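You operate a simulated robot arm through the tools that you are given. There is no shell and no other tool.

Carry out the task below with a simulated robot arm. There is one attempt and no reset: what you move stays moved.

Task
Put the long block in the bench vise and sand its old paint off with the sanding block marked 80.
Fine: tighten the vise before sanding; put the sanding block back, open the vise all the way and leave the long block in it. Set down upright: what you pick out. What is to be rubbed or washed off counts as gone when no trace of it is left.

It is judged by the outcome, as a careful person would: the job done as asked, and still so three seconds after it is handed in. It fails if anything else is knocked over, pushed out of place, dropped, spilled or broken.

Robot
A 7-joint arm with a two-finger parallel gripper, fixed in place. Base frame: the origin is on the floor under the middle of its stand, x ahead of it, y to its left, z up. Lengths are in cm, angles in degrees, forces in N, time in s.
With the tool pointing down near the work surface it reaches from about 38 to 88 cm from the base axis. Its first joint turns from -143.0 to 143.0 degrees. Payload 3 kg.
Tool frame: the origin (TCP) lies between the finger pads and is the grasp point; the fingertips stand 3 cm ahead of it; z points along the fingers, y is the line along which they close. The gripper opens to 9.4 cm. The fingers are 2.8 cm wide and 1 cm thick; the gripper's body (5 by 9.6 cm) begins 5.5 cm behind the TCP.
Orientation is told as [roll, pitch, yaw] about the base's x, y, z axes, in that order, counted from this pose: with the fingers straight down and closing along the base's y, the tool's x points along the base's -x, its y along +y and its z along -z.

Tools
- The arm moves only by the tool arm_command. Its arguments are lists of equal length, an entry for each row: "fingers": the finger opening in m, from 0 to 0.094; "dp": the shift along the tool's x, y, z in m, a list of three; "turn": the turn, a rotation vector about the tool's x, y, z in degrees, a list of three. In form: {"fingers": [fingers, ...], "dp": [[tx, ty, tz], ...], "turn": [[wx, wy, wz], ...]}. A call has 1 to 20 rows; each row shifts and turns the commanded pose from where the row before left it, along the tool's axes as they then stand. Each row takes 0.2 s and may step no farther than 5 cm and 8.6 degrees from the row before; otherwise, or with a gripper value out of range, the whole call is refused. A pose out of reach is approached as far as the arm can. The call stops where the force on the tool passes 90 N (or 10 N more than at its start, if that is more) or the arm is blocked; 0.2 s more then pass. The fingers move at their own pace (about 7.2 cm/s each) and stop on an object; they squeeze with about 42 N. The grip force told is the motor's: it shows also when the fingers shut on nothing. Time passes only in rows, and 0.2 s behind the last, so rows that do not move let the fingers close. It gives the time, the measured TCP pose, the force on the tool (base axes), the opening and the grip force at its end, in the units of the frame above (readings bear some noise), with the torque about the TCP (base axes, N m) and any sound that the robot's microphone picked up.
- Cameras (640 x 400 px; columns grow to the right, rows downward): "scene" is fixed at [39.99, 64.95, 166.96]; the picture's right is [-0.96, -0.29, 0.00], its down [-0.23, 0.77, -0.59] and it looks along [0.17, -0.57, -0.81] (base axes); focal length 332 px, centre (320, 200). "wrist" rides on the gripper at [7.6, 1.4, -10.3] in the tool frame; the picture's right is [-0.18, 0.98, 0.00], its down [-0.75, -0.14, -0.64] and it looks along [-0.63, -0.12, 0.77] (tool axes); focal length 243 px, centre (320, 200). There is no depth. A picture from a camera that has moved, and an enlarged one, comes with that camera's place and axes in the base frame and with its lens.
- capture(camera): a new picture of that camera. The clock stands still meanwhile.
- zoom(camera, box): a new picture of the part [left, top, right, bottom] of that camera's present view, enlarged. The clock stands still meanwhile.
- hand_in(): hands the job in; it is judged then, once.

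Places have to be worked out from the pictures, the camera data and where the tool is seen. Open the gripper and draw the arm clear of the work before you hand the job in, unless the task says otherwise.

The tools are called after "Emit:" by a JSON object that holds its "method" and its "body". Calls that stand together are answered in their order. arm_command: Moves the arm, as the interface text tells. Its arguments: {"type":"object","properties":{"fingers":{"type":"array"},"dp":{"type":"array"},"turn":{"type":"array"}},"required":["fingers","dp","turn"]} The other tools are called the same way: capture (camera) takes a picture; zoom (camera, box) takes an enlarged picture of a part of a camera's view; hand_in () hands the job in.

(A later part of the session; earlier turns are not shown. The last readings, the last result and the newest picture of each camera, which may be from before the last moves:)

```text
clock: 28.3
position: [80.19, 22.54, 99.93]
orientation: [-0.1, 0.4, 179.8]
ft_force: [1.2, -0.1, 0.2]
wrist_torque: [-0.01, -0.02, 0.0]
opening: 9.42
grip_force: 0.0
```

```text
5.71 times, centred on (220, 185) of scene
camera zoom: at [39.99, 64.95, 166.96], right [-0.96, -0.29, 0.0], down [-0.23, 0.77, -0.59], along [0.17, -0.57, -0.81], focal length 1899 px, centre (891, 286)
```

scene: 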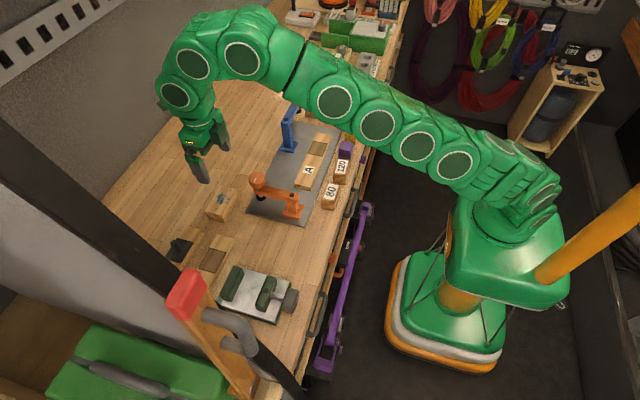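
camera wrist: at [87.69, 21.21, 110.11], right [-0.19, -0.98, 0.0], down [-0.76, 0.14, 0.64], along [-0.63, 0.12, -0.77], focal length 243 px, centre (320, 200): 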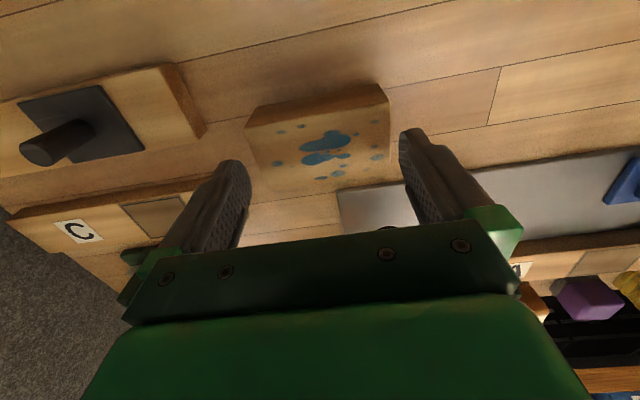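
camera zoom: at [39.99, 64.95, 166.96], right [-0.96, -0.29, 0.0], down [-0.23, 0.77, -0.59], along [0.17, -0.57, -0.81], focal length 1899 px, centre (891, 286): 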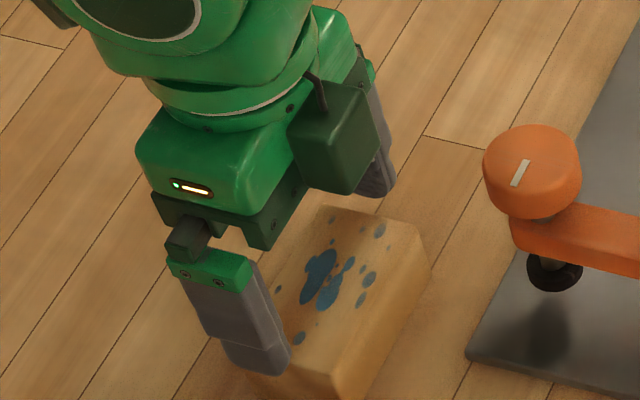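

Alignment looks centred. I lower in small steps while watching the force.

Emit:
{"method": "arm_command", "body": {"fingers": [0.094, 0.094, 0.094, 0.094, 0.094], "dp": [[-0.0008, 0, 0.004], [0, 0, 0.004], [0, 0, 0.004], [0, 0, 0.004], [0, 0, 0.004]], "turn": [[0, 0, 0], [0, 0, 0], [0, 0, 0], [0, 0, 0], [0, 0, 0]]}}

Emit:
{"method": "zoom", "body": {"camera": "scene", "box": [190, 170, 250, 222]}}

Emit:
{"method": "zoom", "body": {"camera": "wrist", "box": [220, 70, 420, 240]}}

```text
clock: 29.5
position: [79.95, 22.66, 97.91]
orientation: [0.1, 0.3, 180.0]
ft_force: [0.2, -0.3, -0.3]
wrist_torque: [0.0, 0.01, -0.02]
opening: 9.39
grip_force: 0.0
```

```text
7.69 times, centred on (220, 196) of scene
camera zoom: at [39.99, 64.95, 166.96], right [-0.96, -0.29, 0.0], down [-0.23, 0.77, -0.59], along [0.17, -0.57, -0.81], focal length 2556 px, centre (1089, 231)
```

zoom: 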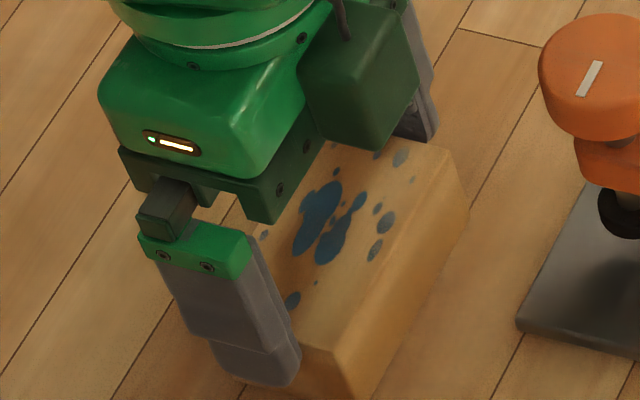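

```text
2.35 times, centred on (320, 155) of wrist
camera zoom: at [87.52, 21.2, 108.1], right [-0.19, -0.98, 0.0], down [-0.76, 0.14, 0.64], along [-0.63, 0.12, -0.77], focal length 571 px, centre (320, 306)
```

zoom: 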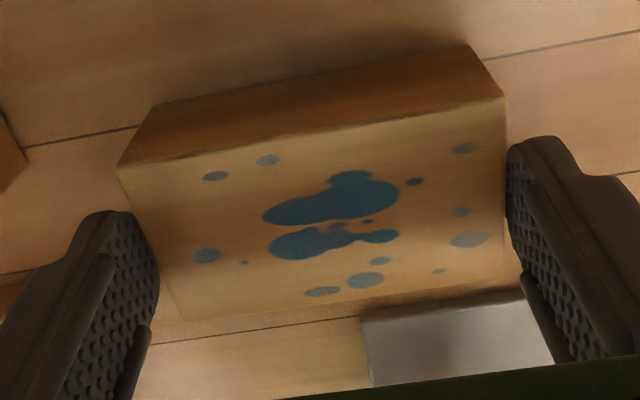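

No contact and the fingers straddle the block ends. I lower to TCP z≈95.6 and then close.

Emit:
{"method": "arm_command", "body": {"fingers": [0.094, 0.094, 0.094, 0.094, 0.094, 0.094], "dp": [[0.001, 0.0005, 0.005], [0, 0, 0.005], [0, 0, 0.005], [0, 0, 0.005], [0, 0, 0.002], [0, 0, 0]], "turn": [[0, 0, 0], [0, 0, 0], [0, 0, 0], [0, 0, 0], [0, 0, 0], [0, 0, 0]]}}

Emit:
{"method": "zoom", "body": {"camera": "wrist", "box": [220, 70, 420, 240]}}

```text
clock: 30.9
position: [80.15, 22.59, 95.93]
orientation: [0.0, 0.6, 179.9]
ft_force: [9.3, -5.4, 30.4]
wrist_torque: [-0.05, -0.12, 0.02]
opening: 9.44
grip_force: 0.1
```

```text
2.35 times, centred on (320, 155) of wrist
camera zoom: at [87.69, 21.13, 106.09], right [-0.19, -0.98, 0.0], down [-0.76, 0.14, 0.63], along [-0.62, 0.12, -0.77], focal length 571 px, centre (320, 306)
```

zoom: 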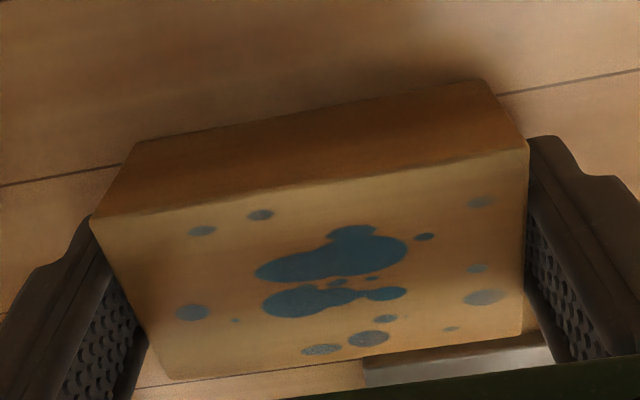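

The vertical force is 30 N and centred, so both fingertips are touching the bench at TCP z≈95.9, a little earlier than I estimated. I raise 0.6 cm off it and close on the block ends.

Emit:
{"method": "arm_command", "body": {"fingers": [0.094, 0.094, 0.085, 0.085, 0.085, 0.085], "dp": [[0, 0, -0.006], [0, 0, 0], [0, 0, 0], [0, 0, 0], [0, 0, 0], [0, 0, 0]], "turn": [[0, 0, 0], [0, 0, 0], [0, 0, 0], [0, 0, 0], [0, 0, 0], [0, 0, 0]]}}

Emit:
{"method": "zoom", "body": {"camera": "wrist", "box": [220, 70, 420, 240]}}

Emit:
{"method": "zoom", "body": {"camera": "scene", "box": [190, 170, 250, 222]}}

```text
clock: 32.3
position: [80.07, 22.66, 96.28]
orientation: [0.1, 0.5, 179.9]
ft_force: [-0.2, 0.1, -0.8]
wrist_torque: [0.03, -0.02, -0.02]
opening: 9.35
grip_force: 42.3
```

```text
2.35 times, centred on (320, 155) of wrist
camera zoom: at [87.69, 21.18, 106.57], right [-0.19, -0.98, 0.0], down [-0.76, 0.14, 0.64], along [-0.63, 0.12, -0.77], focal length 571 px, centre (320, 306)
```

zoom: 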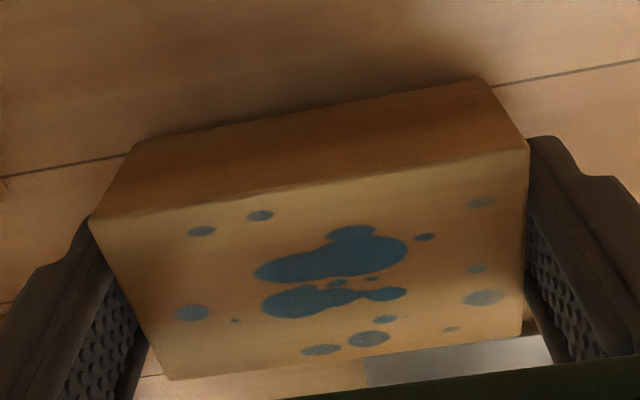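

```text
7.69 times, centred on (220, 196) of scene
camera zoom: at [39.99, 64.95, 166.96], right [-0.96, -0.29, 0.0], down [-0.23, 0.77, -0.59], along [0.17, -0.57, -0.81], focal length 2556 px, centre (1089, 231)
```

zoom: 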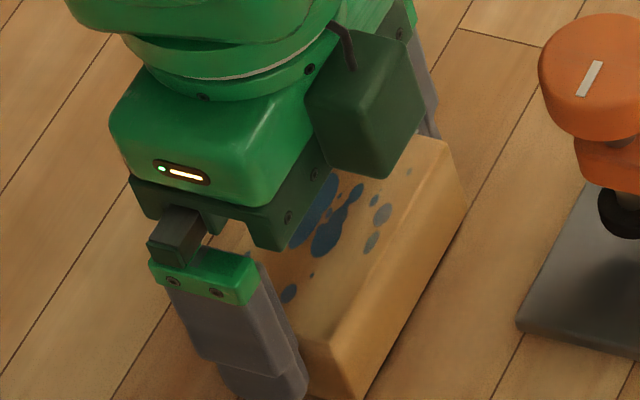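

The fingers closed only to 9.35 cm with full grip force, and the block rose with the hand. So the block is about 9.35 cm long with rounded edges, and it is firmly held at its ends. I lift it clear and carry it above the vise.

Emit:
{"method": "arm_command", "body": {"fingers": [0.085, 0.085, 0.085, 0.085, 0.085, 0.085, 0.085, 0.085, 0.085, 0.085, 0.085, 0.085, 0.085, 0.085], "dp": [[0, 0, -0.02], [0, 0, -0.025], [0, 0, -0.025], [-0.017, -0.02, -0.004], [-0.017, -0.02, -0.004], [-0.017, -0.02, -0.004], [-0.017, -0.02, -0.004], [-0.017, -0.02, -0.004], [-0.017, -0.02, -0.004], [-0.017, -0.02, -0.004], [-0.017, -0.02, -0.004], [-0.017, -0.02, -0.004], [-0.017, -0.02, -0.004], [0, 0, 0]], "turn": [[0, 0, 0], [0, 0, 0], [0, 0, 0], [0, 0, 0], [0, 0, 0], [0, 0, 0], [0, 0, 0], [0, 0, 0], [0, 0, 0], [0, 0, 0], [0, 0, 0], [0, 0, 0], [0, 0, 0], [0, 0, 0]]}}

Emit:
{"method": "capture", "body": {"camera": "wrist"}}

Emit:
{"method": "capture", "body": {"camera": "scene"}}

```text
clock: 35.3
position: [62.95, 42.71, 106.95]
orientation: [0.1, 0.4, 179.9]
ft_force: [-0.7, 0.3, -1.4]
wrist_torque: [0.01, -0.01, -0.01]
opening: 9.35
grip_force: 42.0
```

```text
taken
camera wrist: at [70.51, 41.31, 117.22], right [-0.19, -0.98, 0.0], down [-0.76, 0.14, 0.64], along [-0.63, 0.12, -0.77], focal length 243 px, centre (320, 200)
```

wrist: 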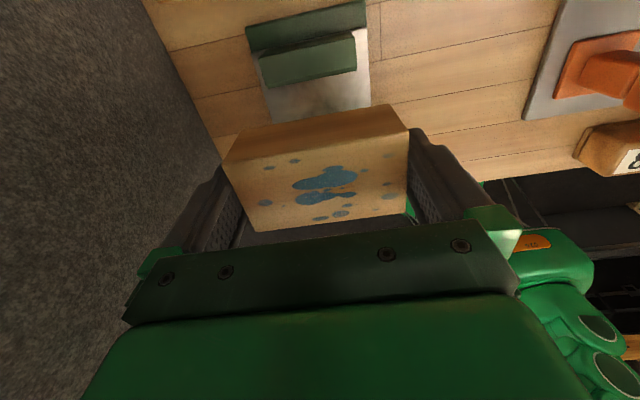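

```text
taken
```

scene: 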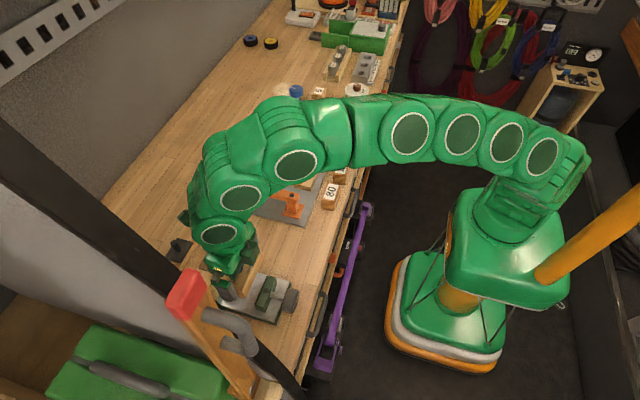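

The block is held level above the vise at (62.95, 42.71). I check the jaws against the block from both cameras before lowering.

Emit:
{"method": "zoom", "body": {"camera": "wrist", "box": [210, 0, 430, 140]}}

Emit:
{"method": "zoom", "body": {"camera": "scene", "box": [190, 230, 310, 330]}}

```text
2.86 times, centred on (320, 70) of wrist
camera zoom: at [70.51, 41.31, 117.22], right [-0.19, -0.98, 0.0], down [-0.76, 0.14, 0.64], along [-0.63, 0.12, -0.77], focal length 693 px, centre (320, 571)
```

zoom: 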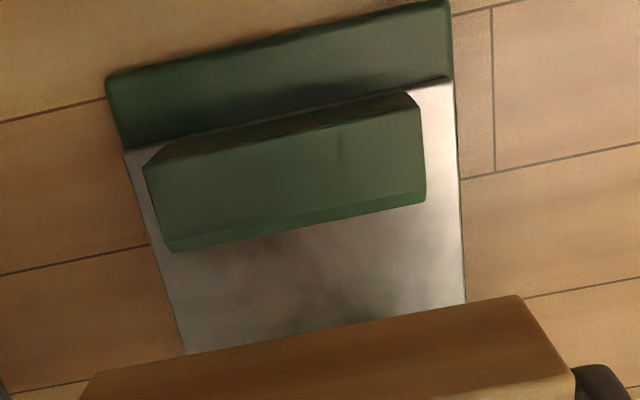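

```text
4.00 times, centred on (250, 280) of scene
camera zoom: at [39.99, 64.95, 166.96], right [-0.96, -0.29, 0.0], down [-0.23, 0.77, -0.59], along [0.17, -0.57, -0.81], focal length 1329 px, centre (600, -120)
```

zoom: 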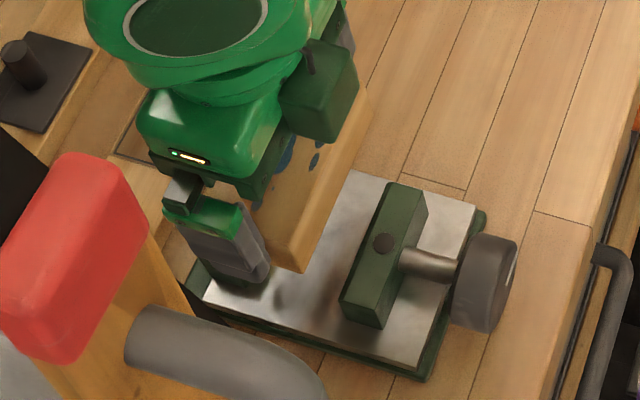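

Jaw inner faces read x≈60.1 and 66.05, so the centre is about 63.07, y≈42.8. I shift slightly and lower so the block's bottom is just above the jaw tops, then look.

Emit:
{"method": "arm_command", "body": {"fingers": [0.085, 0.085, 0.085, 0.085], "dp": [[0.001, -0.001, 0.02], [0, 0, 0.02], [0, 0, 0.012], [0, 0, 0]], "turn": [[0, 0, 0], [0, 0, 0], [0, 0, 0], [0, 0, 0]]}}

Emit:
{"method": "zoom", "body": {"camera": "scene", "box": [200, 245, 300, 325]}}

Emit:
{"method": "capture", "body": {"camera": "wrist"}}

```text
clock: 36.3
position: [63.16, 42.63, 101.84]
orientation: [0.1, 0.4, 179.8]
ft_force: [1.0, -0.1, -0.8]
wrist_torque: [0.02, -0.01, -0.01]
opening: 9.36
grip_force: 42.3
```

```text
5.00 times, centred on (250, 285) of scene
camera zoom: at [39.99, 64.95, 166.96], right [-0.96, -0.29, 0.0], down [-0.23, 0.77, -0.59], along [0.17, -0.57, -0.81], focal length 1661 px, centre (670, -225)
```

zoom: 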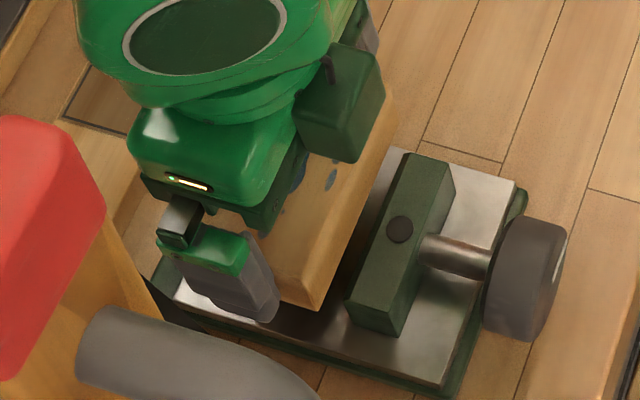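

```text
taken
camera wrist: at [70.63, 41.34, 112.11], right [-0.19, -0.98, 0.0], down [-0.76, 0.14, 0.64], along [-0.63, 0.12, -0.77], focal length 243 px, centre (320, 200)
```

wrist: 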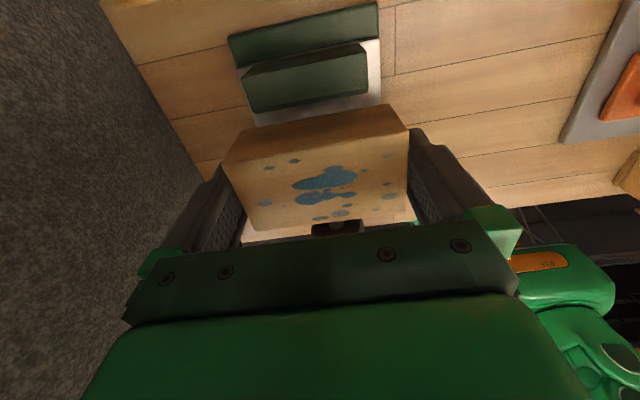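

The block's bottom lies between the jaw faces with room on both sides. I nudge 0.1 cm to −x and lower into the vise in steps.

Emit:
{"method": "arm_command", "body": {"fingers": [0.085, 0.085, 0.085, 0.085, 0.085], "dp": [[-0.001, -0.001, 0.006], [0, 0, 0.006], [0, 0, 0.006], [0, 0, 0.005], [0, 0, 0]], "turn": [[0, 0, 0], [0, 0, 0], [0, 0, 0], [0, 0, 0], [0, 0, 0]]}}

Emit:
{"method": "zoom", "body": {"camera": "scene", "box": [200, 245, 300, 325]}}

Emit:
{"method": "zoom", "body": {"camera": "wrist", "box": [200, 20, 440, 250]}}

```text
clock: 37.5
position: [63.07, 42.72, 99.51]
orientation: [0.1, 0.5, 179.9]
ft_force: [-0.1, 0.0, -0.7]
wrist_torque: [0.01, -0.02, 0.0]
opening: 9.34
grip_force: 42.4
```

```text
5.00 times, centred on (250, 285) of scene
camera zoom: at [39.99, 64.95, 166.96], right [-0.96, -0.29, 0.0], down [-0.23, 0.77, -0.59], along [0.17, -0.57, -0.81], focal length 1661 px, centre (670, -225)
```

zoom: 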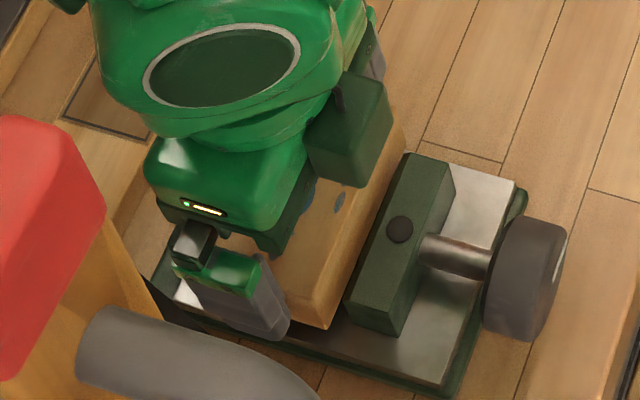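

```text
1.74 times, centred on (320, 135) of wrist
camera zoom: at [70.63, 41.36, 109.78], right [-0.19, -0.98, 0.0], down [-0.76, 0.14, 0.64], along [-0.63, 0.12, -0.77], focal length 422 px, centre (320, 313)
```

zoom: 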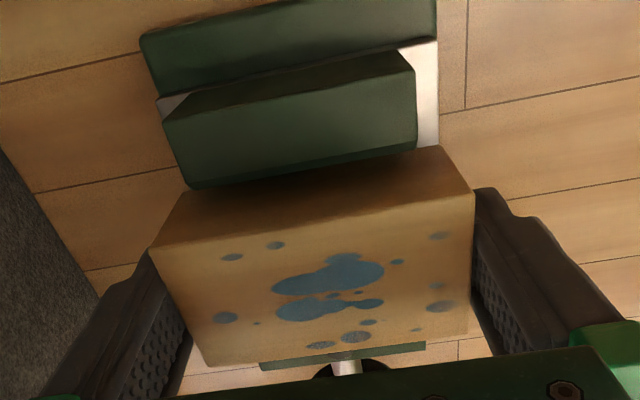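

The block is entering between the jaws without contact. I continue down gently.

Emit:
{"method": "arm_command", "body": {"fingers": [0.085, 0.085, 0.085, 0.085], "dp": [[0, 0, 0.004], [0, 0, 0.004], [0, 0, 0.003], [0, 0, 0]], "turn": [[0, 0, 0], [0, 0, 0], [0, 0, 0], [0, 0, 0]]}}

```text
clock: 38.5
position: [63.01, 42.78, 98.49]
orientation: [0.1, 0.3, 179.8]
ft_force: [-1.0, 0.7, -1.2]
wrist_torque: [-0.02, -0.02, 0.0]
opening: 9.36
grip_force: 42.5
```

Still free at TCP z 98.49. I go on in 2 mm steps.

Emit:
{"method": "arm_command", "body": {"fingers": [0.085, 0.085, 0.085], "dp": [[0, 0, 0.002], [0, 0, 0.002], [0, 0, 0]], "turn": [[0, 0, 0], [0, 0, 0], [0, 0, 0]]}}

```text
clock: 39.3
position: [63.13, 42.87, 98.08]
orientation: [0.0, 0.4, 179.9]
ft_force: [0.9, 0.0, -1.3]
wrist_torque: [0.02, -0.01, -0.02]
opening: 9.38
grip_force: 42.2
```

Emit:
{"method": "arm_command", "body": {"fingers": [0.085, 0.085, 0.085], "dp": [[0, 0.0005, 0.0015], [0, 0, 0.0015], [0, 0, 0]], "turn": [[0, 0, 0], [0, 0, 0], [0, 0, 0]]}}

Emit:
{"method": "zoom", "body": {"camera": "scene", "box": [210, 255, 290, 325]}}

```text
clock: 40.1
position: [63.21, 42.71, 98.04]
orientation: [-0.1, 0.5, 179.8]
ft_force: [-4.6, -7.2, 26.1]
wrist_torque: [-0.6, 0.51, 0.04]
opening: 9.36
grip_force: 41.7
```

```text
5.71 times, centred on (250, 290) of scene
camera zoom: at [39.99, 64.95, 166.96], right [-0.96, -0.29, 0.0], down [-0.23, 0.77, -0.59], along [0.17, -0.57, -0.81], focal length 1899 px, centre (720, -314)
```

zoom: 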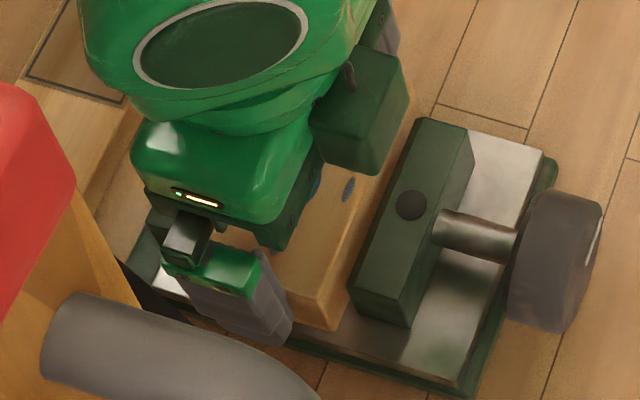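

The block has reached the plate: 26 N up, with the contact spread slightly to one side. I relieve the pressure a little, open the fingers fully, and check the release.

Emit:
{"method": "arm_command", "body": {"fingers": [0.085, 0.094, 0.094, 0.094], "dp": [[0, 0, -0.001], [0, 0, 0], [0, 0, 0], [0, 0, 0]], "turn": [[0, 0, 0], [0, 0, 0], [0, 0, 0], [0, 0, 0]]}}

Emit:
{"method": "zoom", "body": {"camera": "wrist", "box": [200, 20, 440, 250]}}

```text
clock: 41.1
position: [63.02, 42.66, 98.01]
orientation: [0.2, 0.5, 179.9]
ft_force: [1.8, 3.1, 8.5]
wrist_torque: [0.18, -0.17, -0.01]
opening: 9.39
grip_force: 0.4
```

```text
1.74 times, centred on (320, 135) of wrist
camera zoom: at [70.62, 41.32, 108.14], right [-0.18, -0.98, 0.0], down [-0.76, 0.14, 0.64], along [-0.63, 0.12, -0.77], focal length 422 px, centre (320, 313)
```

zoom: 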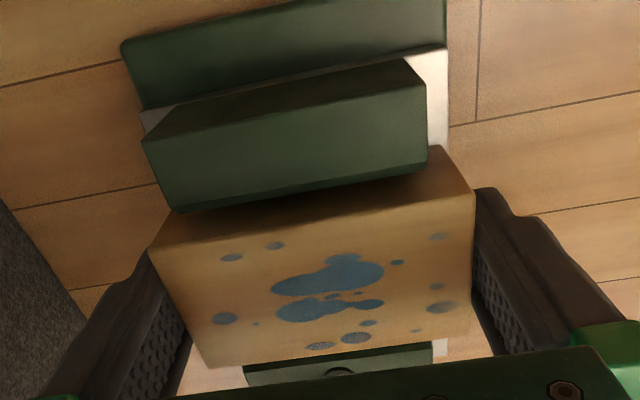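

The fingers read 9.39 and the grip force is zero. I lift by 4 mm and check whether the block stays on the plate.

Emit:
{"method": "arm_command", "body": {"fingers": [0.094, 0.094, 0.094], "dp": [[0, 0, -0.003], [0, 0, -0.003], [0, 0, 0]], "turn": [[0, 0, 0], [0, 0, 0], [0, 0, 0]]}}

Emit:
{"method": "zoom", "body": {"camera": "wrist", "box": [200, 20, 440, 250]}}

Emit:
{"method": "zoom", "body": {"camera": "scene", "box": [210, 255, 290, 325]}}

```text
clock: 41.9
position: [63.16, 42.71, 98.5]
orientation: [0.2, 0.5, 179.8]
ft_force: [-0.6, -0.3, -0.4]
wrist_torque: [0.01, 0.0, -0.02]
opening: 9.4
grip_force: 0.7
```

```text
1.74 times, centred on (320, 135) of wrist
camera zoom: at [70.6, 41.33, 108.73], right [-0.19, -0.98, 0.0], down [-0.76, 0.14, 0.64], along [-0.63, 0.12, -0.77], focal length 422 px, centre (320, 313)
```

zoom: 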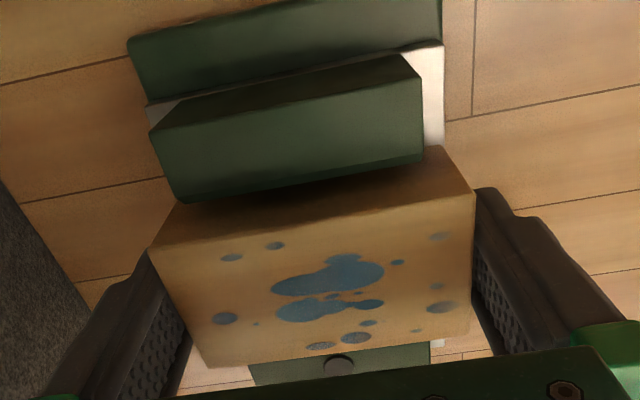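

```text
5.71 times, centred on (250, 290) of scene
camera zoom: at [39.99, 64.95, 166.96], right [-0.96, -0.29, 0.0], down [-0.23, 0.77, -0.59], along [0.17, -0.57, -0.81], focal length 1899 px, centre (720, -314)
```

zoom: 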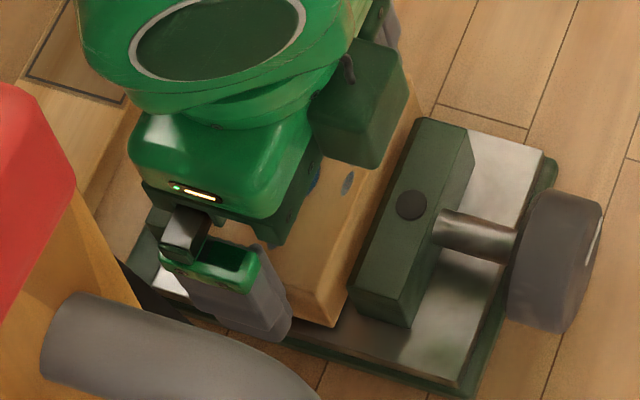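

The block still clings, because the fully open fingers are only just as wide as it is long. The fingers lie outside the jaw ends, so instead I'll lower it back onto the plate and slide the hand out along +x. The fixed jaw will then strip the block from the pads.

Emit:
{"method": "arm_command", "body": {"fingers": [0.094, 0.094, 0.094, 0.094, 0.094, 0.094], "dp": [[0, 0, 0.003], [0, 0, 0.003], [0, 0, 0], [0.004, 0, 0], [0.004, 0, 0], [0, 0, 0]], "turn": [[0, 0, 0], [0, 0, 0], [0, 0, 0], [0, 0, 0], [0, 0, 0], [0, 0, 0]]}}

Emit:
{"method": "zoom", "body": {"camera": "wrist", "box": [200, 20, 440, 250]}}

Emit:
{"method": "zoom", "body": {"camera": "scene", "box": [210, 255, 290, 325]}}

```text
clock: 43.3
position: [63.93, 42.72, 97.98]
orientation: [0.0, 0.2, 179.9]
ft_force: [-24.4, -3.9, -3.0]
wrist_torque: [-0.07, 0.26, -0.09]
opening: 9.4
grip_force: 0.1
```

```text
1.74 times, centred on (320, 135) of wrist
camera zoom: at [71.4, 41.4, 108.17], right [-0.18, -0.98, 0.0], down [-0.76, 0.14, 0.64], along [-0.63, 0.12, -0.77], focal length 422 px, centre (320, 313)
```

zoom: 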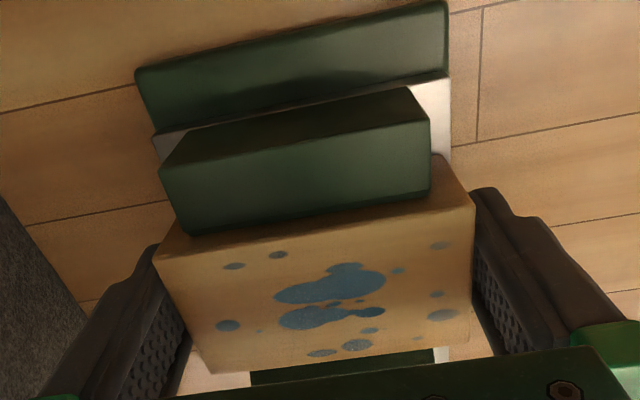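

```text
5.71 times, centred on (250, 290) of scene
camera zoom: at [39.99, 64.95, 166.96], right [-0.96, -0.29, 0.0], down [-0.23, 0.77, -0.59], along [0.17, -0.57, -0.81], focal length 1899 px, centre (720, -314)
```

zoom: 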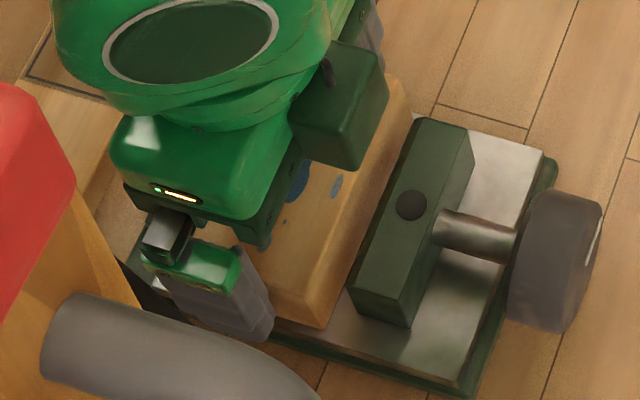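

The fixed jaw now holds the block with about 24 N, the pads have begun to slip, and the vise itself hasn't moved. I continue sliding out along +x.

Emit:
{"method": "arm_command", "body": {"fingers": [0.094, 0.094, 0.094, 0.094, 0.094], "dp": [[0.003, 0, 0], [0.003, 0, 0], [0.003, 0, 0], [0.003, 0, 0], [0, 0, 0]], "turn": [[0, 0, 0], [0, 0, 0], [0, 0, 0], [0, 0, 0], [0, 0, 0]]}}

Emit:
{"method": "zoom", "body": {"camera": "wrist", "box": [200, 20, 440, 250]}}

Emit:
{"method": "zoom", "body": {"camera": "scene", "box": [210, 255, 290, 325]}}

```text
clock: 44.5
position: [65.29, 42.69, 97.96]
orientation: [0.0, 0.6, 179.8]
ft_force: [-18.5, 6.9, -0.5]
wrist_torque: [0.08, 0.12, 0.09]
opening: 9.43
grip_force: 0.0
```

```text
1.74 times, centred on (320, 135) of wrist
camera zoom: at [72.77, 41.23, 108.31], right [-0.19, -0.98, 0.0], down [-0.76, 0.14, 0.63], along [-0.62, 0.12, -0.77], focal length 422 px, centre (320, 313)
```

zoom: 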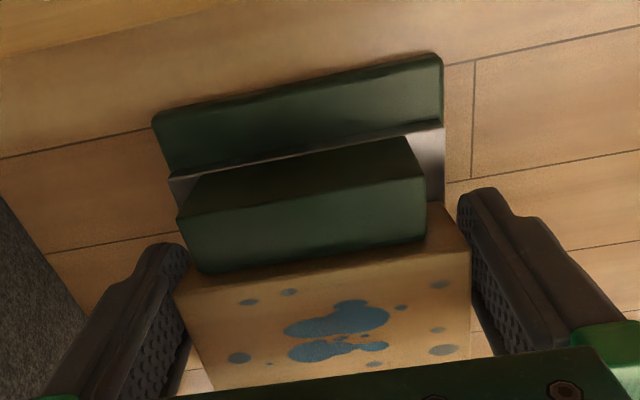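

```text
5.71 times, centred on (250, 290) of scene
camera zoom: at [39.99, 64.95, 166.96], right [-0.96, -0.29, 0.0], down [-0.23, 0.77, -0.59], along [0.17, -0.57, -0.81], focal length 1899 px, centre (720, -314)
```

zoom: 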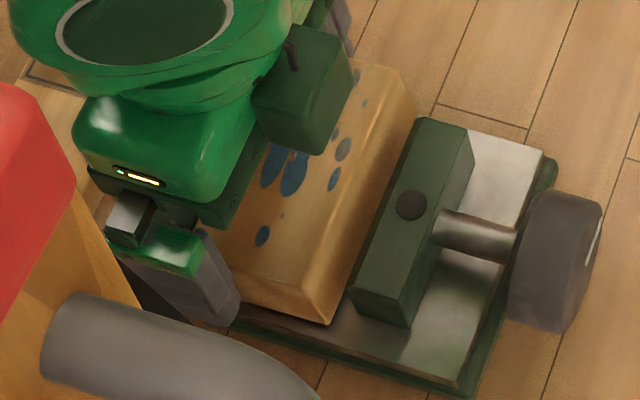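

The block stays put while the pads slide. I continue until the fingers are past the block's far face.

Emit:
{"method": "arm_command", "body": {"fingers": [0.094, 0.094, 0.094, 0.094, 0.094, 0.094, 0.094, 0.094, 0.094], "dp": [[0.0035, 0, 0], [0.0035, 0, 0], [0.0035, 0, 0], [0.0035, 0, 0], [0.0035, 0, 0], [0.0035, 0, 0], [0.0035, 0, 0], [0.0035, 0, 0], [0, 0, 0]], "turn": [[0, 0, 0], [0, 0, 0], [0, 0, 0], [0, 0, 0], [0, 0, 0], [0, 0, 0], [0, 0, 0], [0, 0, 0], [0, 0, 0]]}}

Emit:
{"method": "zoom", "body": {"camera": "wrist", "box": [200, 20, 440, 250]}}

Emit:
{"method": "zoom", "body": {"camera": "scene", "box": [210, 255, 290, 325]}}

```text
clock: 46.5
position: [67.88, 42.72, 98.02]
orientation: [0.0, 0.4, 179.9]
ft_force: [0.1, 0.2, -0.8]
wrist_torque: [0.0, -0.01, -0.02]
opening: 9.4
grip_force: 0.0
```

```text
1.74 times, centred on (320, 135) of wrist
camera zoom: at [75.44, 41.29, 108.25], right [-0.19, -0.98, 0.0], down [-0.76, 0.14, 0.64], along [-0.63, 0.12, -0.77], focal length 422 px, centre (320, 313)
```

zoom: 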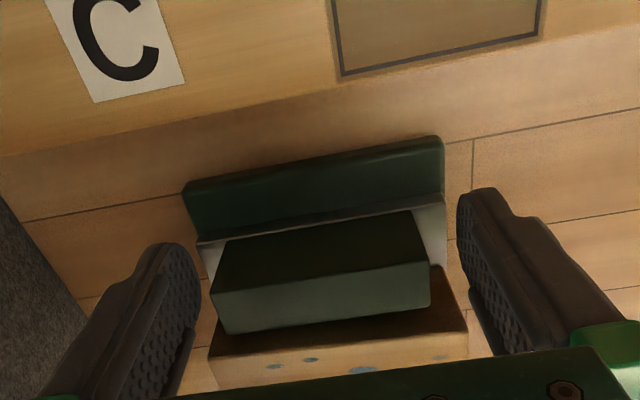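

```text
5.71 times, centred on (250, 290) of scene
camera zoom: at [39.99, 64.95, 166.96], right [-0.96, -0.29, 0.0], down [-0.23, 0.77, -0.59], along [0.17, -0.57, -0.81], focal length 1899 px, centre (720, -314)
```

zoom: 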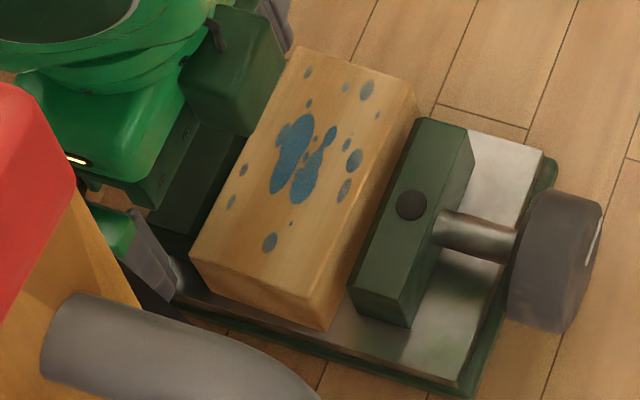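

The hand is free with zero force, and the block rests in the vise against the fixed jaw. I rise straight up, retreat in front of the vise, and check the seating.

Emit:
{"method": "arm_command", "body": {"fingers": [0.094, 0.094, 0.094, 0.094, 0.094, 0.094, 0.094, 0.094, 0.094, 0.094, 0.094], "dp": [[0, 0, -0.03], [0, 0, -0.04], [0, 0, -0.04], [0, 0, -0.04], [-0.034, 0.001, 0], [-0.034, 0.001, 0], [-0.034, 0.001, 0], [-0.034, 0.001, 0], [-0.034, 0.001, 0], [-0.034, 0.001, 0], [0, 0, 0]], "turn": [[0, 0, 0], [0, 0, 0], [0, 0, 0], [0, 0, 0], [0, 0, 0], [0, 0, 0], [0, 0, 0], [0, 0, 0], [0, 0, 0], [0, 0, 0], [0, 0, 0]]}}

Emit:
{"method": "zoom", "body": {"camera": "scene", "box": [205, 250, 305, 325]}}

Emit:
{"method": "capture", "body": {"camera": "scene"}}

```text
clock: 48.9
position: [47.25, 41.86, 112.75]
orientation: [-0.1, 0.4, 179.9]
ft_force: [-0.4, 1.0, -0.6]
wrist_torque: [0.04, -0.03, 0.01]
opening: 9.38
grip_force: 0.1
```

```text
5.33 times, centred on (255, 288) of scene
camera zoom: at [39.99, 64.95, 166.96], right [-0.96, -0.29, 0.0], down [-0.23, 0.77, -0.59], along [0.17, -0.57, -0.81], focal length 1772 px, centre (667, -267)
```

zoom: 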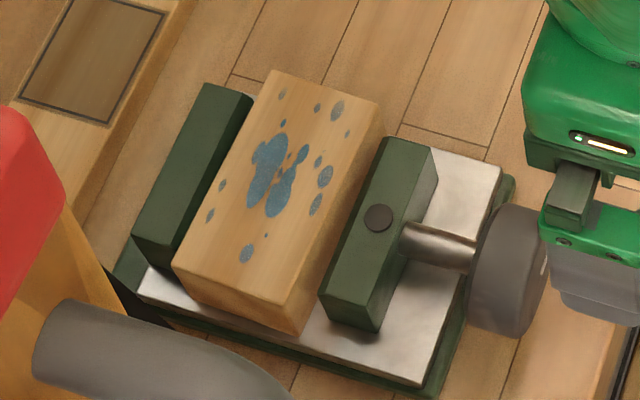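

```text
taken
```

scene: 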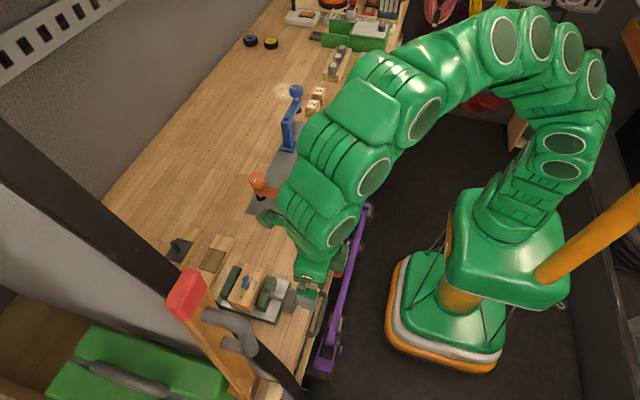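

The block sits flat between the jaws. Now I pitch the tool up to horizontal again to work the knob.

Emit:
{"method": "arm_command", "body": {"fingers": [0.094, 0.094, 0.094, 0.094, 0.094, 0.094, 0.094, 0.094, 0.094, 0.094, 0.094, 0.094], "dp": [[0, 0, 0], [0, 0, 0], [0, 0, 0], [0, 0, 0], [0, 0, 0], [0, 0, 0], [0, 0, 0], [0, 0, 0], [0, 0, 0], [0, 0, 0], [0, 0, 0], [0, 0, 0]], "turn": [[0, 8.5, 0], [0, 8.5, 0], [0, 8.5, 0], [0, 8.5, 0], [0, 8.5, 0], [0, 8.5, 0], [0, 8.5, 0], [0, 8.5, 0], [0, 8.5, 0], [0, 8.5, 0], [0, 5, 0], [0, 0, 0]]}}

Emit:
{"method": "capture", "body": {"camera": "wrist"}}

Emit:
{"method": "capture", "body": {"camera": "scene"}}

```text
clock: 51.5
position: [47.39, 42.13, 112.77]
orientation: [175.0, 89.5, -4.9]
ft_force: [-0.4, -0.1, -0.6]
wrist_torque: [-0.03, -0.02, 0.03]
opening: 9.37
grip_force: 0.1
```

```text
taken
camera wrist: at [37.0, 40.77, 120.3], right [0.0, -0.98, -0.18], down [-0.64, 0.14, -0.76], along [0.77, 0.12, -0.63], focal length 243 px, centre (320, 200)
```

wrist: 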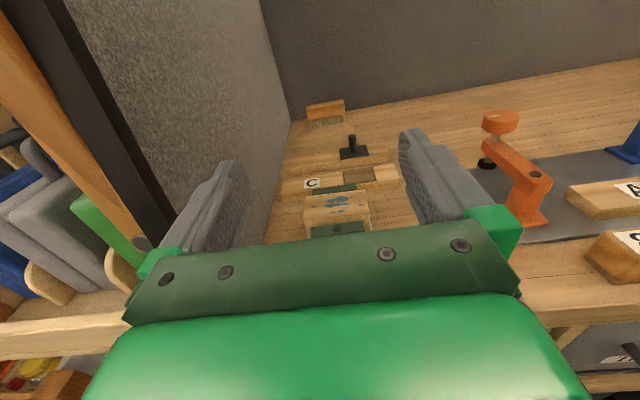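

```text
taken
```

scene: 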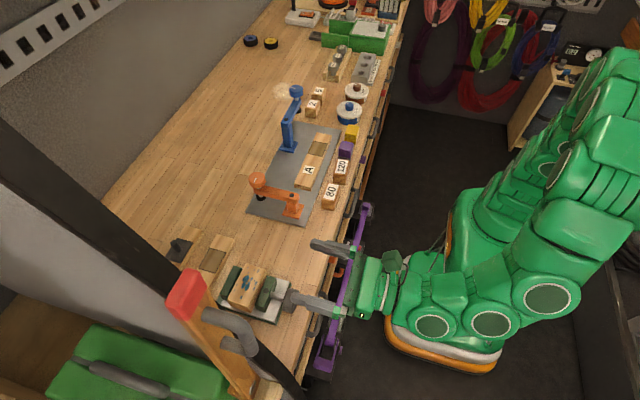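

Horizontal again. Combining views, the knob axis is at y≈42.8, z≈95.5, radius about 2.5, face at x≈52.2. I go down in front of it with fingers opened to 6.4 cm, then check alignment.

Emit:
{"method": "arm_command", "body": {"fingers": [0.08, 0.07, 0.064, 0.064, 0.064, 0.064], "dp": [[-0.034, -0.0014, -0.003], [-0.034, -0.0014, -0.003], [-0.034, -0.0014, -0.003], [-0.034, -0.0014, -0.003], [-0.0367, -0.0014, -0.003], [0, 0, 0]], "turn": [[0, 0, 0], [0, 0, 0], [0, 0, 0], [0, 0, 0], [0, 0, 0], [0, 0, 0]]}}

Emit:
{"method": "capture", "body": {"camera": "wrist"}}

Emit:
{"method": "zoom", "body": {"camera": "scene", "box": [240, 260, 380, 360]}}

```text
clock: 52.9
position: [46.2, 42.81, 95.44]
orientation: [175.5, 89.5, -4.7]
ft_force: [0.6, 0.7, -0.6]
wrist_torque: [-0.01, -0.01, 0.01]
opening: 6.38
grip_force: 0.0
```

```text
taken
camera wrist: at [35.85, 41.46, 102.92], right [0.0, -0.98, -0.18], down [-0.64, 0.14, -0.76], along [0.77, 0.12, -0.63], focal length 243 px, centre (320, 200)
```

wrist: 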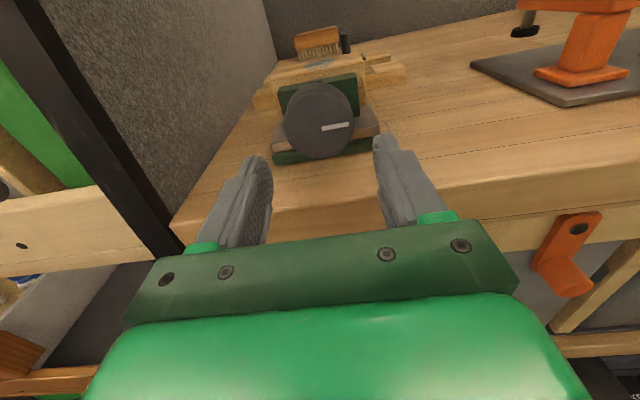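

```text
4.00 times, centred on (310, 310) of scene
camera zoom: at [39.99, 64.95, 166.96], right [-0.96, -0.29, 0.0], down [-0.23, 0.77, -0.59], along [0.17, -0.57, -0.81], focal length 1329 px, centre (360, -240)
```

zoom: 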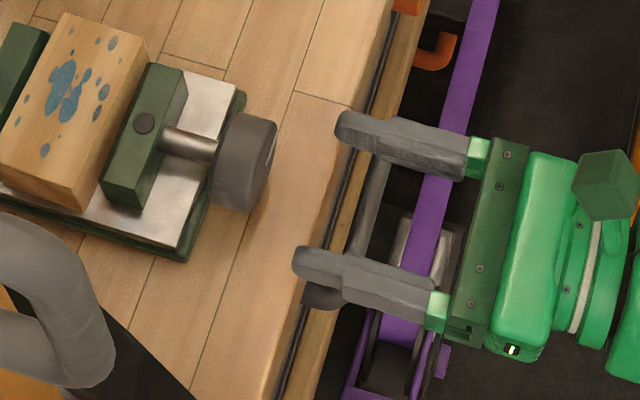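

The knob is seen face-on with its mark to the right of centre. I zoom in to find its exact centre.

Emit:
{"method": "zoom", "body": {"camera": "wrist", "box": [260, 60, 390, 170]}}

```text
3.64 times, centred on (325, 115) of wrist
camera zoom: at [35.85, 41.46, 102.92], right [0.0, -0.98, -0.18], down [-0.64, 0.14, -0.76], along [0.77, 0.12, -0.63], focal length 882 px, centre (302, 509)
```

zoom: 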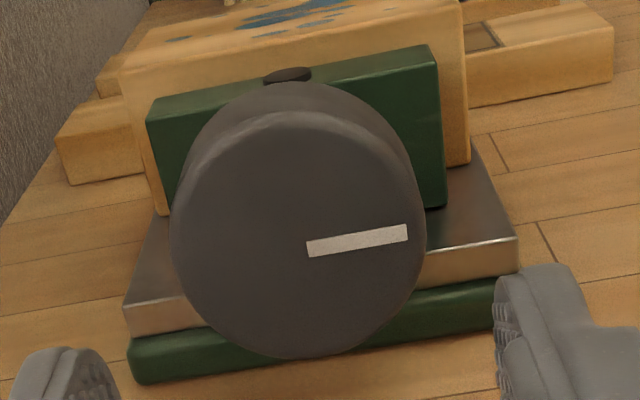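

Knob: axis at (y 42.75, z 95.95), radius about 2.4, face x≈52.2. I raise 0.5 cm, roll the hand −30°, and advance so the fingertips straddle the rim.

Emit:
{"method": "arm_command", "body": {"fingers": [0.064, 0.064, 0.064, 0.064, 0.064, 0.064, 0.064, 0.064], "dp": [[0.005, 0.0006, 0], [0, 0, 0], [0, 0, 0], [0, 0, 0], [0, 0, 0.02], [0, 0, 0.02], [0, 0, 0.01], [0, 0, 0]], "turn": [[0, 0, -7.5], [0, 0, -7.5], [0, 0, -7.5], [0, 0, -7.5], [0, 0, 0], [0, 0, 0], [0, 0, 0], [0, 0, 0]]}}

Emit:
{"method": "capture", "body": {"camera": "wrist"}}

Emit:
{"method": "zoom", "body": {"camera": "scene", "box": [240, 260, 380, 360]}}

```text
clock: 54.7
position: [51.13, 42.79, 96.05]
orientation: [90.7, 59.9, -89.4]
ft_force: [-0.2, -0.5, -0.2]
wrist_torque: [0.0, 0.0, 0.01]
opening: 6.4
grip_force: 0.0
```

```text
taken
camera wrist: at [40.77, 45.36, 103.17], right [0.0, -0.94, 0.33], down [-0.64, -0.25, -0.73], along [0.77, -0.21, -0.6], focal length 243 px, centre (320, 200)
```

wrist: 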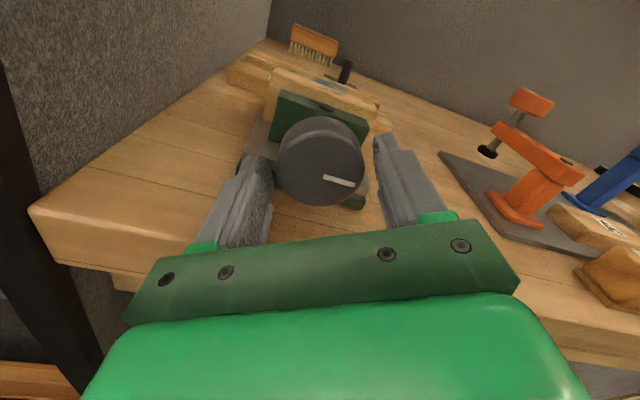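

```text
4.00 times, centred on (310, 310) of scene
camera zoom: at [39.99, 64.95, 166.96], right [-0.96, -0.29, 0.0], down [-0.23, 0.77, -0.59], along [0.17, -0.57, -0.81], focal length 1329 px, centre (360, -240)
```

zoom: 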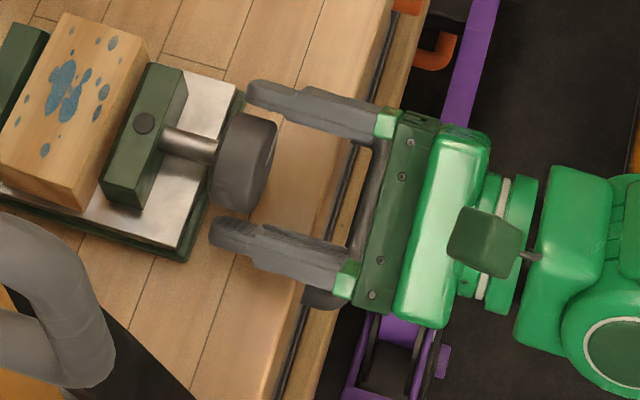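

The fingers straddle the knob evenly. I close on it and turn +20° first to see the effect.

Emit:
{"method": "arm_command", "body": {"fingers": [0.064, 0.04, 0.04, 0.04, 0.04, 0.04, 0.04, 0.04], "dp": [[0, 0, 0.002], [0, 0, 0], [0, 0, 0], [0, 0, 0], [0, 0, 0], [0, 0, 0], [0, 0, 0], [0, 0, 0]], "turn": [[0, 0, 0], [0, 0, 0], [0, 0, 0], [0, 0, 0], [0, 0, 5], [0, 0, 7.5], [0, 0, 7.5], [0, 0, 0]]}}

Emit:
{"method": "zoom", "body": {"camera": "scene", "box": [210, 255, 310, 330]}}

Emit:
{"method": "capture", "body": {"camera": "wrist"}}

```text
clock: 56.5
position: [51.3, 42.86, 96.04]
orientation: [92.0, 79.9, -88.2]
ft_force: [17.5, -4.0, -7.5]
wrist_torque: [-0.02, 0.12, -0.24]
opening: 4.89
grip_force: 44.6
```

```text
5.33 times, centred on (260, 292) of scene
camera zoom: at [39.99, 64.95, 166.96], right [-0.96, -0.29, 0.0], down [-0.23, 0.77, -0.59], along [0.17, -0.57, -0.81], focal length 1772 px, centre (640, -293)
```

zoom: 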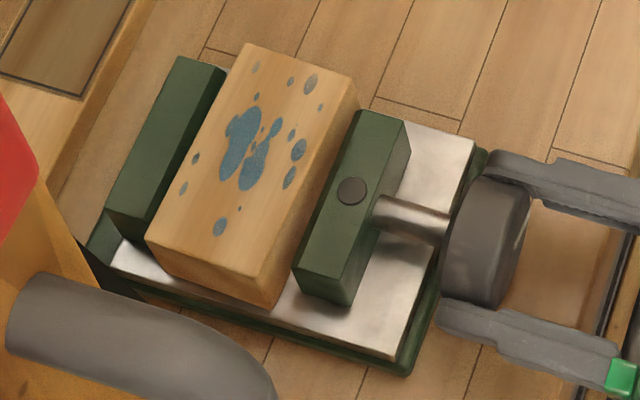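

```text
taken
camera wrist: at [40.9, 42.74, 103.63], right [0.0, -1.0, -0.01], down [-0.64, 0.01, -0.77], along [0.77, 0.01, -0.64], focal length 243 px, centre (320, 200)
```

wrist: 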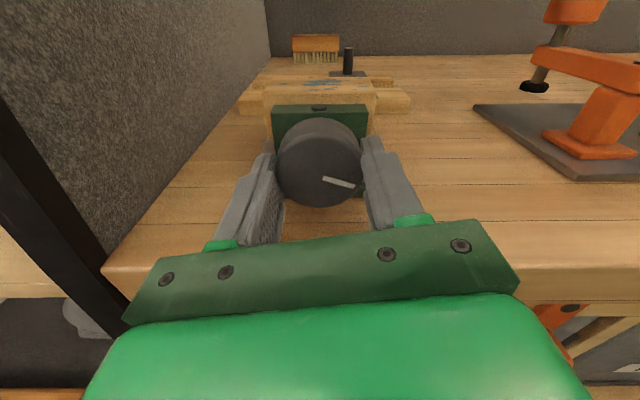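

The knob turns with the hand; I see no clear jaw motion yet from 20°. I continue the stroke to +30°.

Emit:
{"method": "arm_command", "body": {"fingers": [0.04, 0.04, 0.04, 0.04, 0.04, 0.04, 0.04], "dp": [[0, 0, 0], [0, 0, 0], [0, 0, 0], [0, 0, 0], [0, 0, 0], [0, 0, 0], [0, 0, 0]], "turn": [[0, 0, 7.5], [0, 0, 7.5], [0, 0, 7.5], [0, 0, 7.5], [0, 0, 7.5], [0, 0, 2.5], [0, 0, 0]]}}

Emit:
{"method": "zoom", "body": {"camera": "scene", "box": [210, 255, 310, 330]}}

Emit:
{"method": "capture", "body": {"camera": "wrist"}}

```text
clock: 57.8
position: [52.56, 43.54, 96.28]
orientation: [-88.3, 64.0, 90.9]
ft_force: [-30.9, -42.9, -8.5]
wrist_torque: [-0.31, 0.72, -1.51]
opening: 6.43
grip_force: 21.1
out of reach, approached as far as the arm can: row 5, 6
stopped in row 6: the force on the tool passed its limit at 132 N (the readings are from after the stop); the commanded pose is now the measured one
```

```text
5.33 times, centred on (260, 292) of scene
camera zoom: at [39.99, 64.95, 166.96], right [-0.96, -0.29, 0.0], down [-0.23, 0.77, -0.59], along [0.17, -0.57, -0.81], focal length 1772 px, centre (640, -293)
```

zoom: 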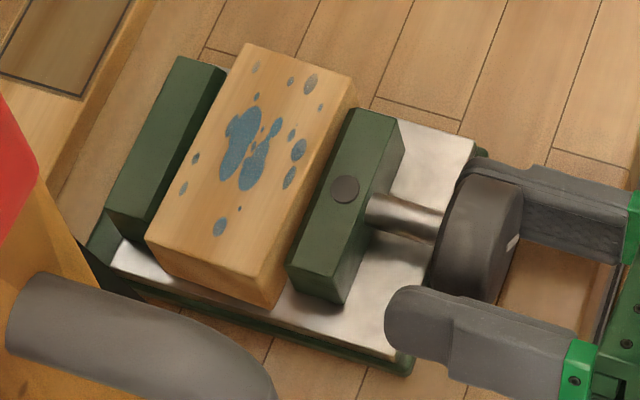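

```text
taken
camera wrist: at [42.32, 39.1, 102.56], right [-0.02, -0.8, -0.6], down [-0.65, 0.46, -0.61], along [0.76, 0.38, -0.52], focal length 243 px, centre (320, 200)
```

wrist: 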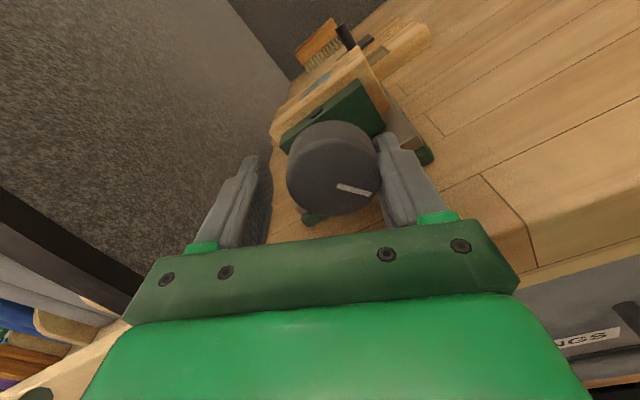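

The knob turned and the jaw advanced about 0.25 cm, so + is the tightening direction. But the wrist hit its rotation limit near +20° and the hand was pushed off-centre. I open the fingers and back straight out.

Emit:
{"method": "arm_command", "body": {"fingers": [0.072, 0.072, 0.072, 0.072, 0.072], "dp": [[0, 0, 0], [0, 0, 0], [0, 0, -0.02], [0, 0, -0.03], [0, 0, 0]], "turn": [[0, 0, 0], [0, 0, 0], [0, 0, 0], [0, 0, 0], [0, 0, 0]]}}

Emit:
{"method": "capture", "body": {"camera": "wrist"}}

Emit:
{"method": "zoom", "body": {"camera": "scene", "box": [210, 255, 330, 345]}}

```text
clock: 58.8
position: [50.57, 44.75, 97.28]
orientation: [-86.7, 64.3, 91.1]
ft_force: [-0.7, -28.3, -12.0]
wrist_torque: [-0.12, 0.47, -0.78]
opening: 8.94
grip_force: 14.8
out of reach, approached as far as the arm can: row 3, 4
stopped in row 5: the force on the tool passed its limit at 111 N (the readings are from after the stop); the commanded pose is now the measured one
```

```text
taken
camera wrist: at [40.26, 40.51, 103.63], right [-0.04, -0.81, -0.59], down [-0.64, 0.47, -0.6], along [0.77, 0.35, -0.54], focal length 243 px, centre (320, 200)
```

wrist: 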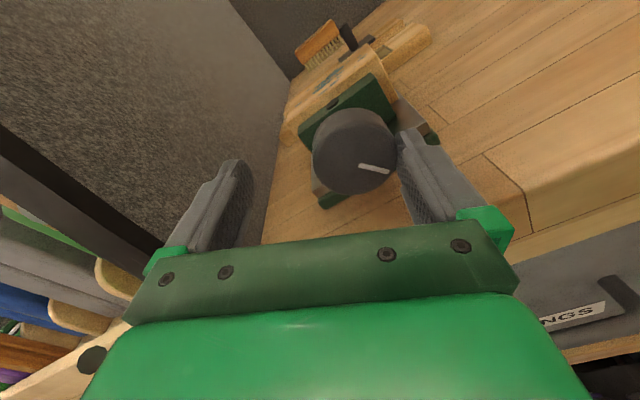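

```text
4.44 times, centred on (270, 300) of scene
camera zoom: at [39.99, 64.95, 166.96], right [-0.96, -0.29, 0.0], down [-0.23, 0.77, -0.59], along [0.17, -0.57, -0.81], focal length 1477 px, centre (542, -244)
```

zoom: 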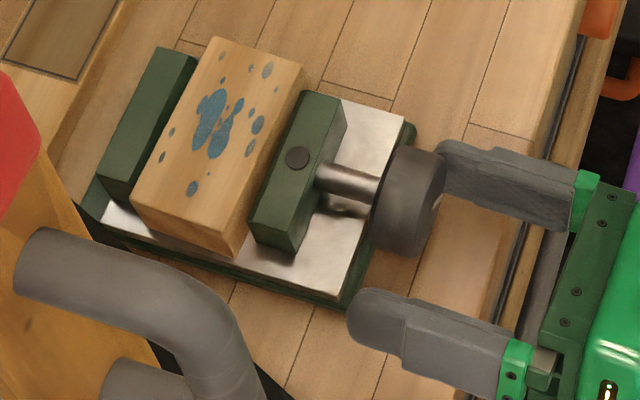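

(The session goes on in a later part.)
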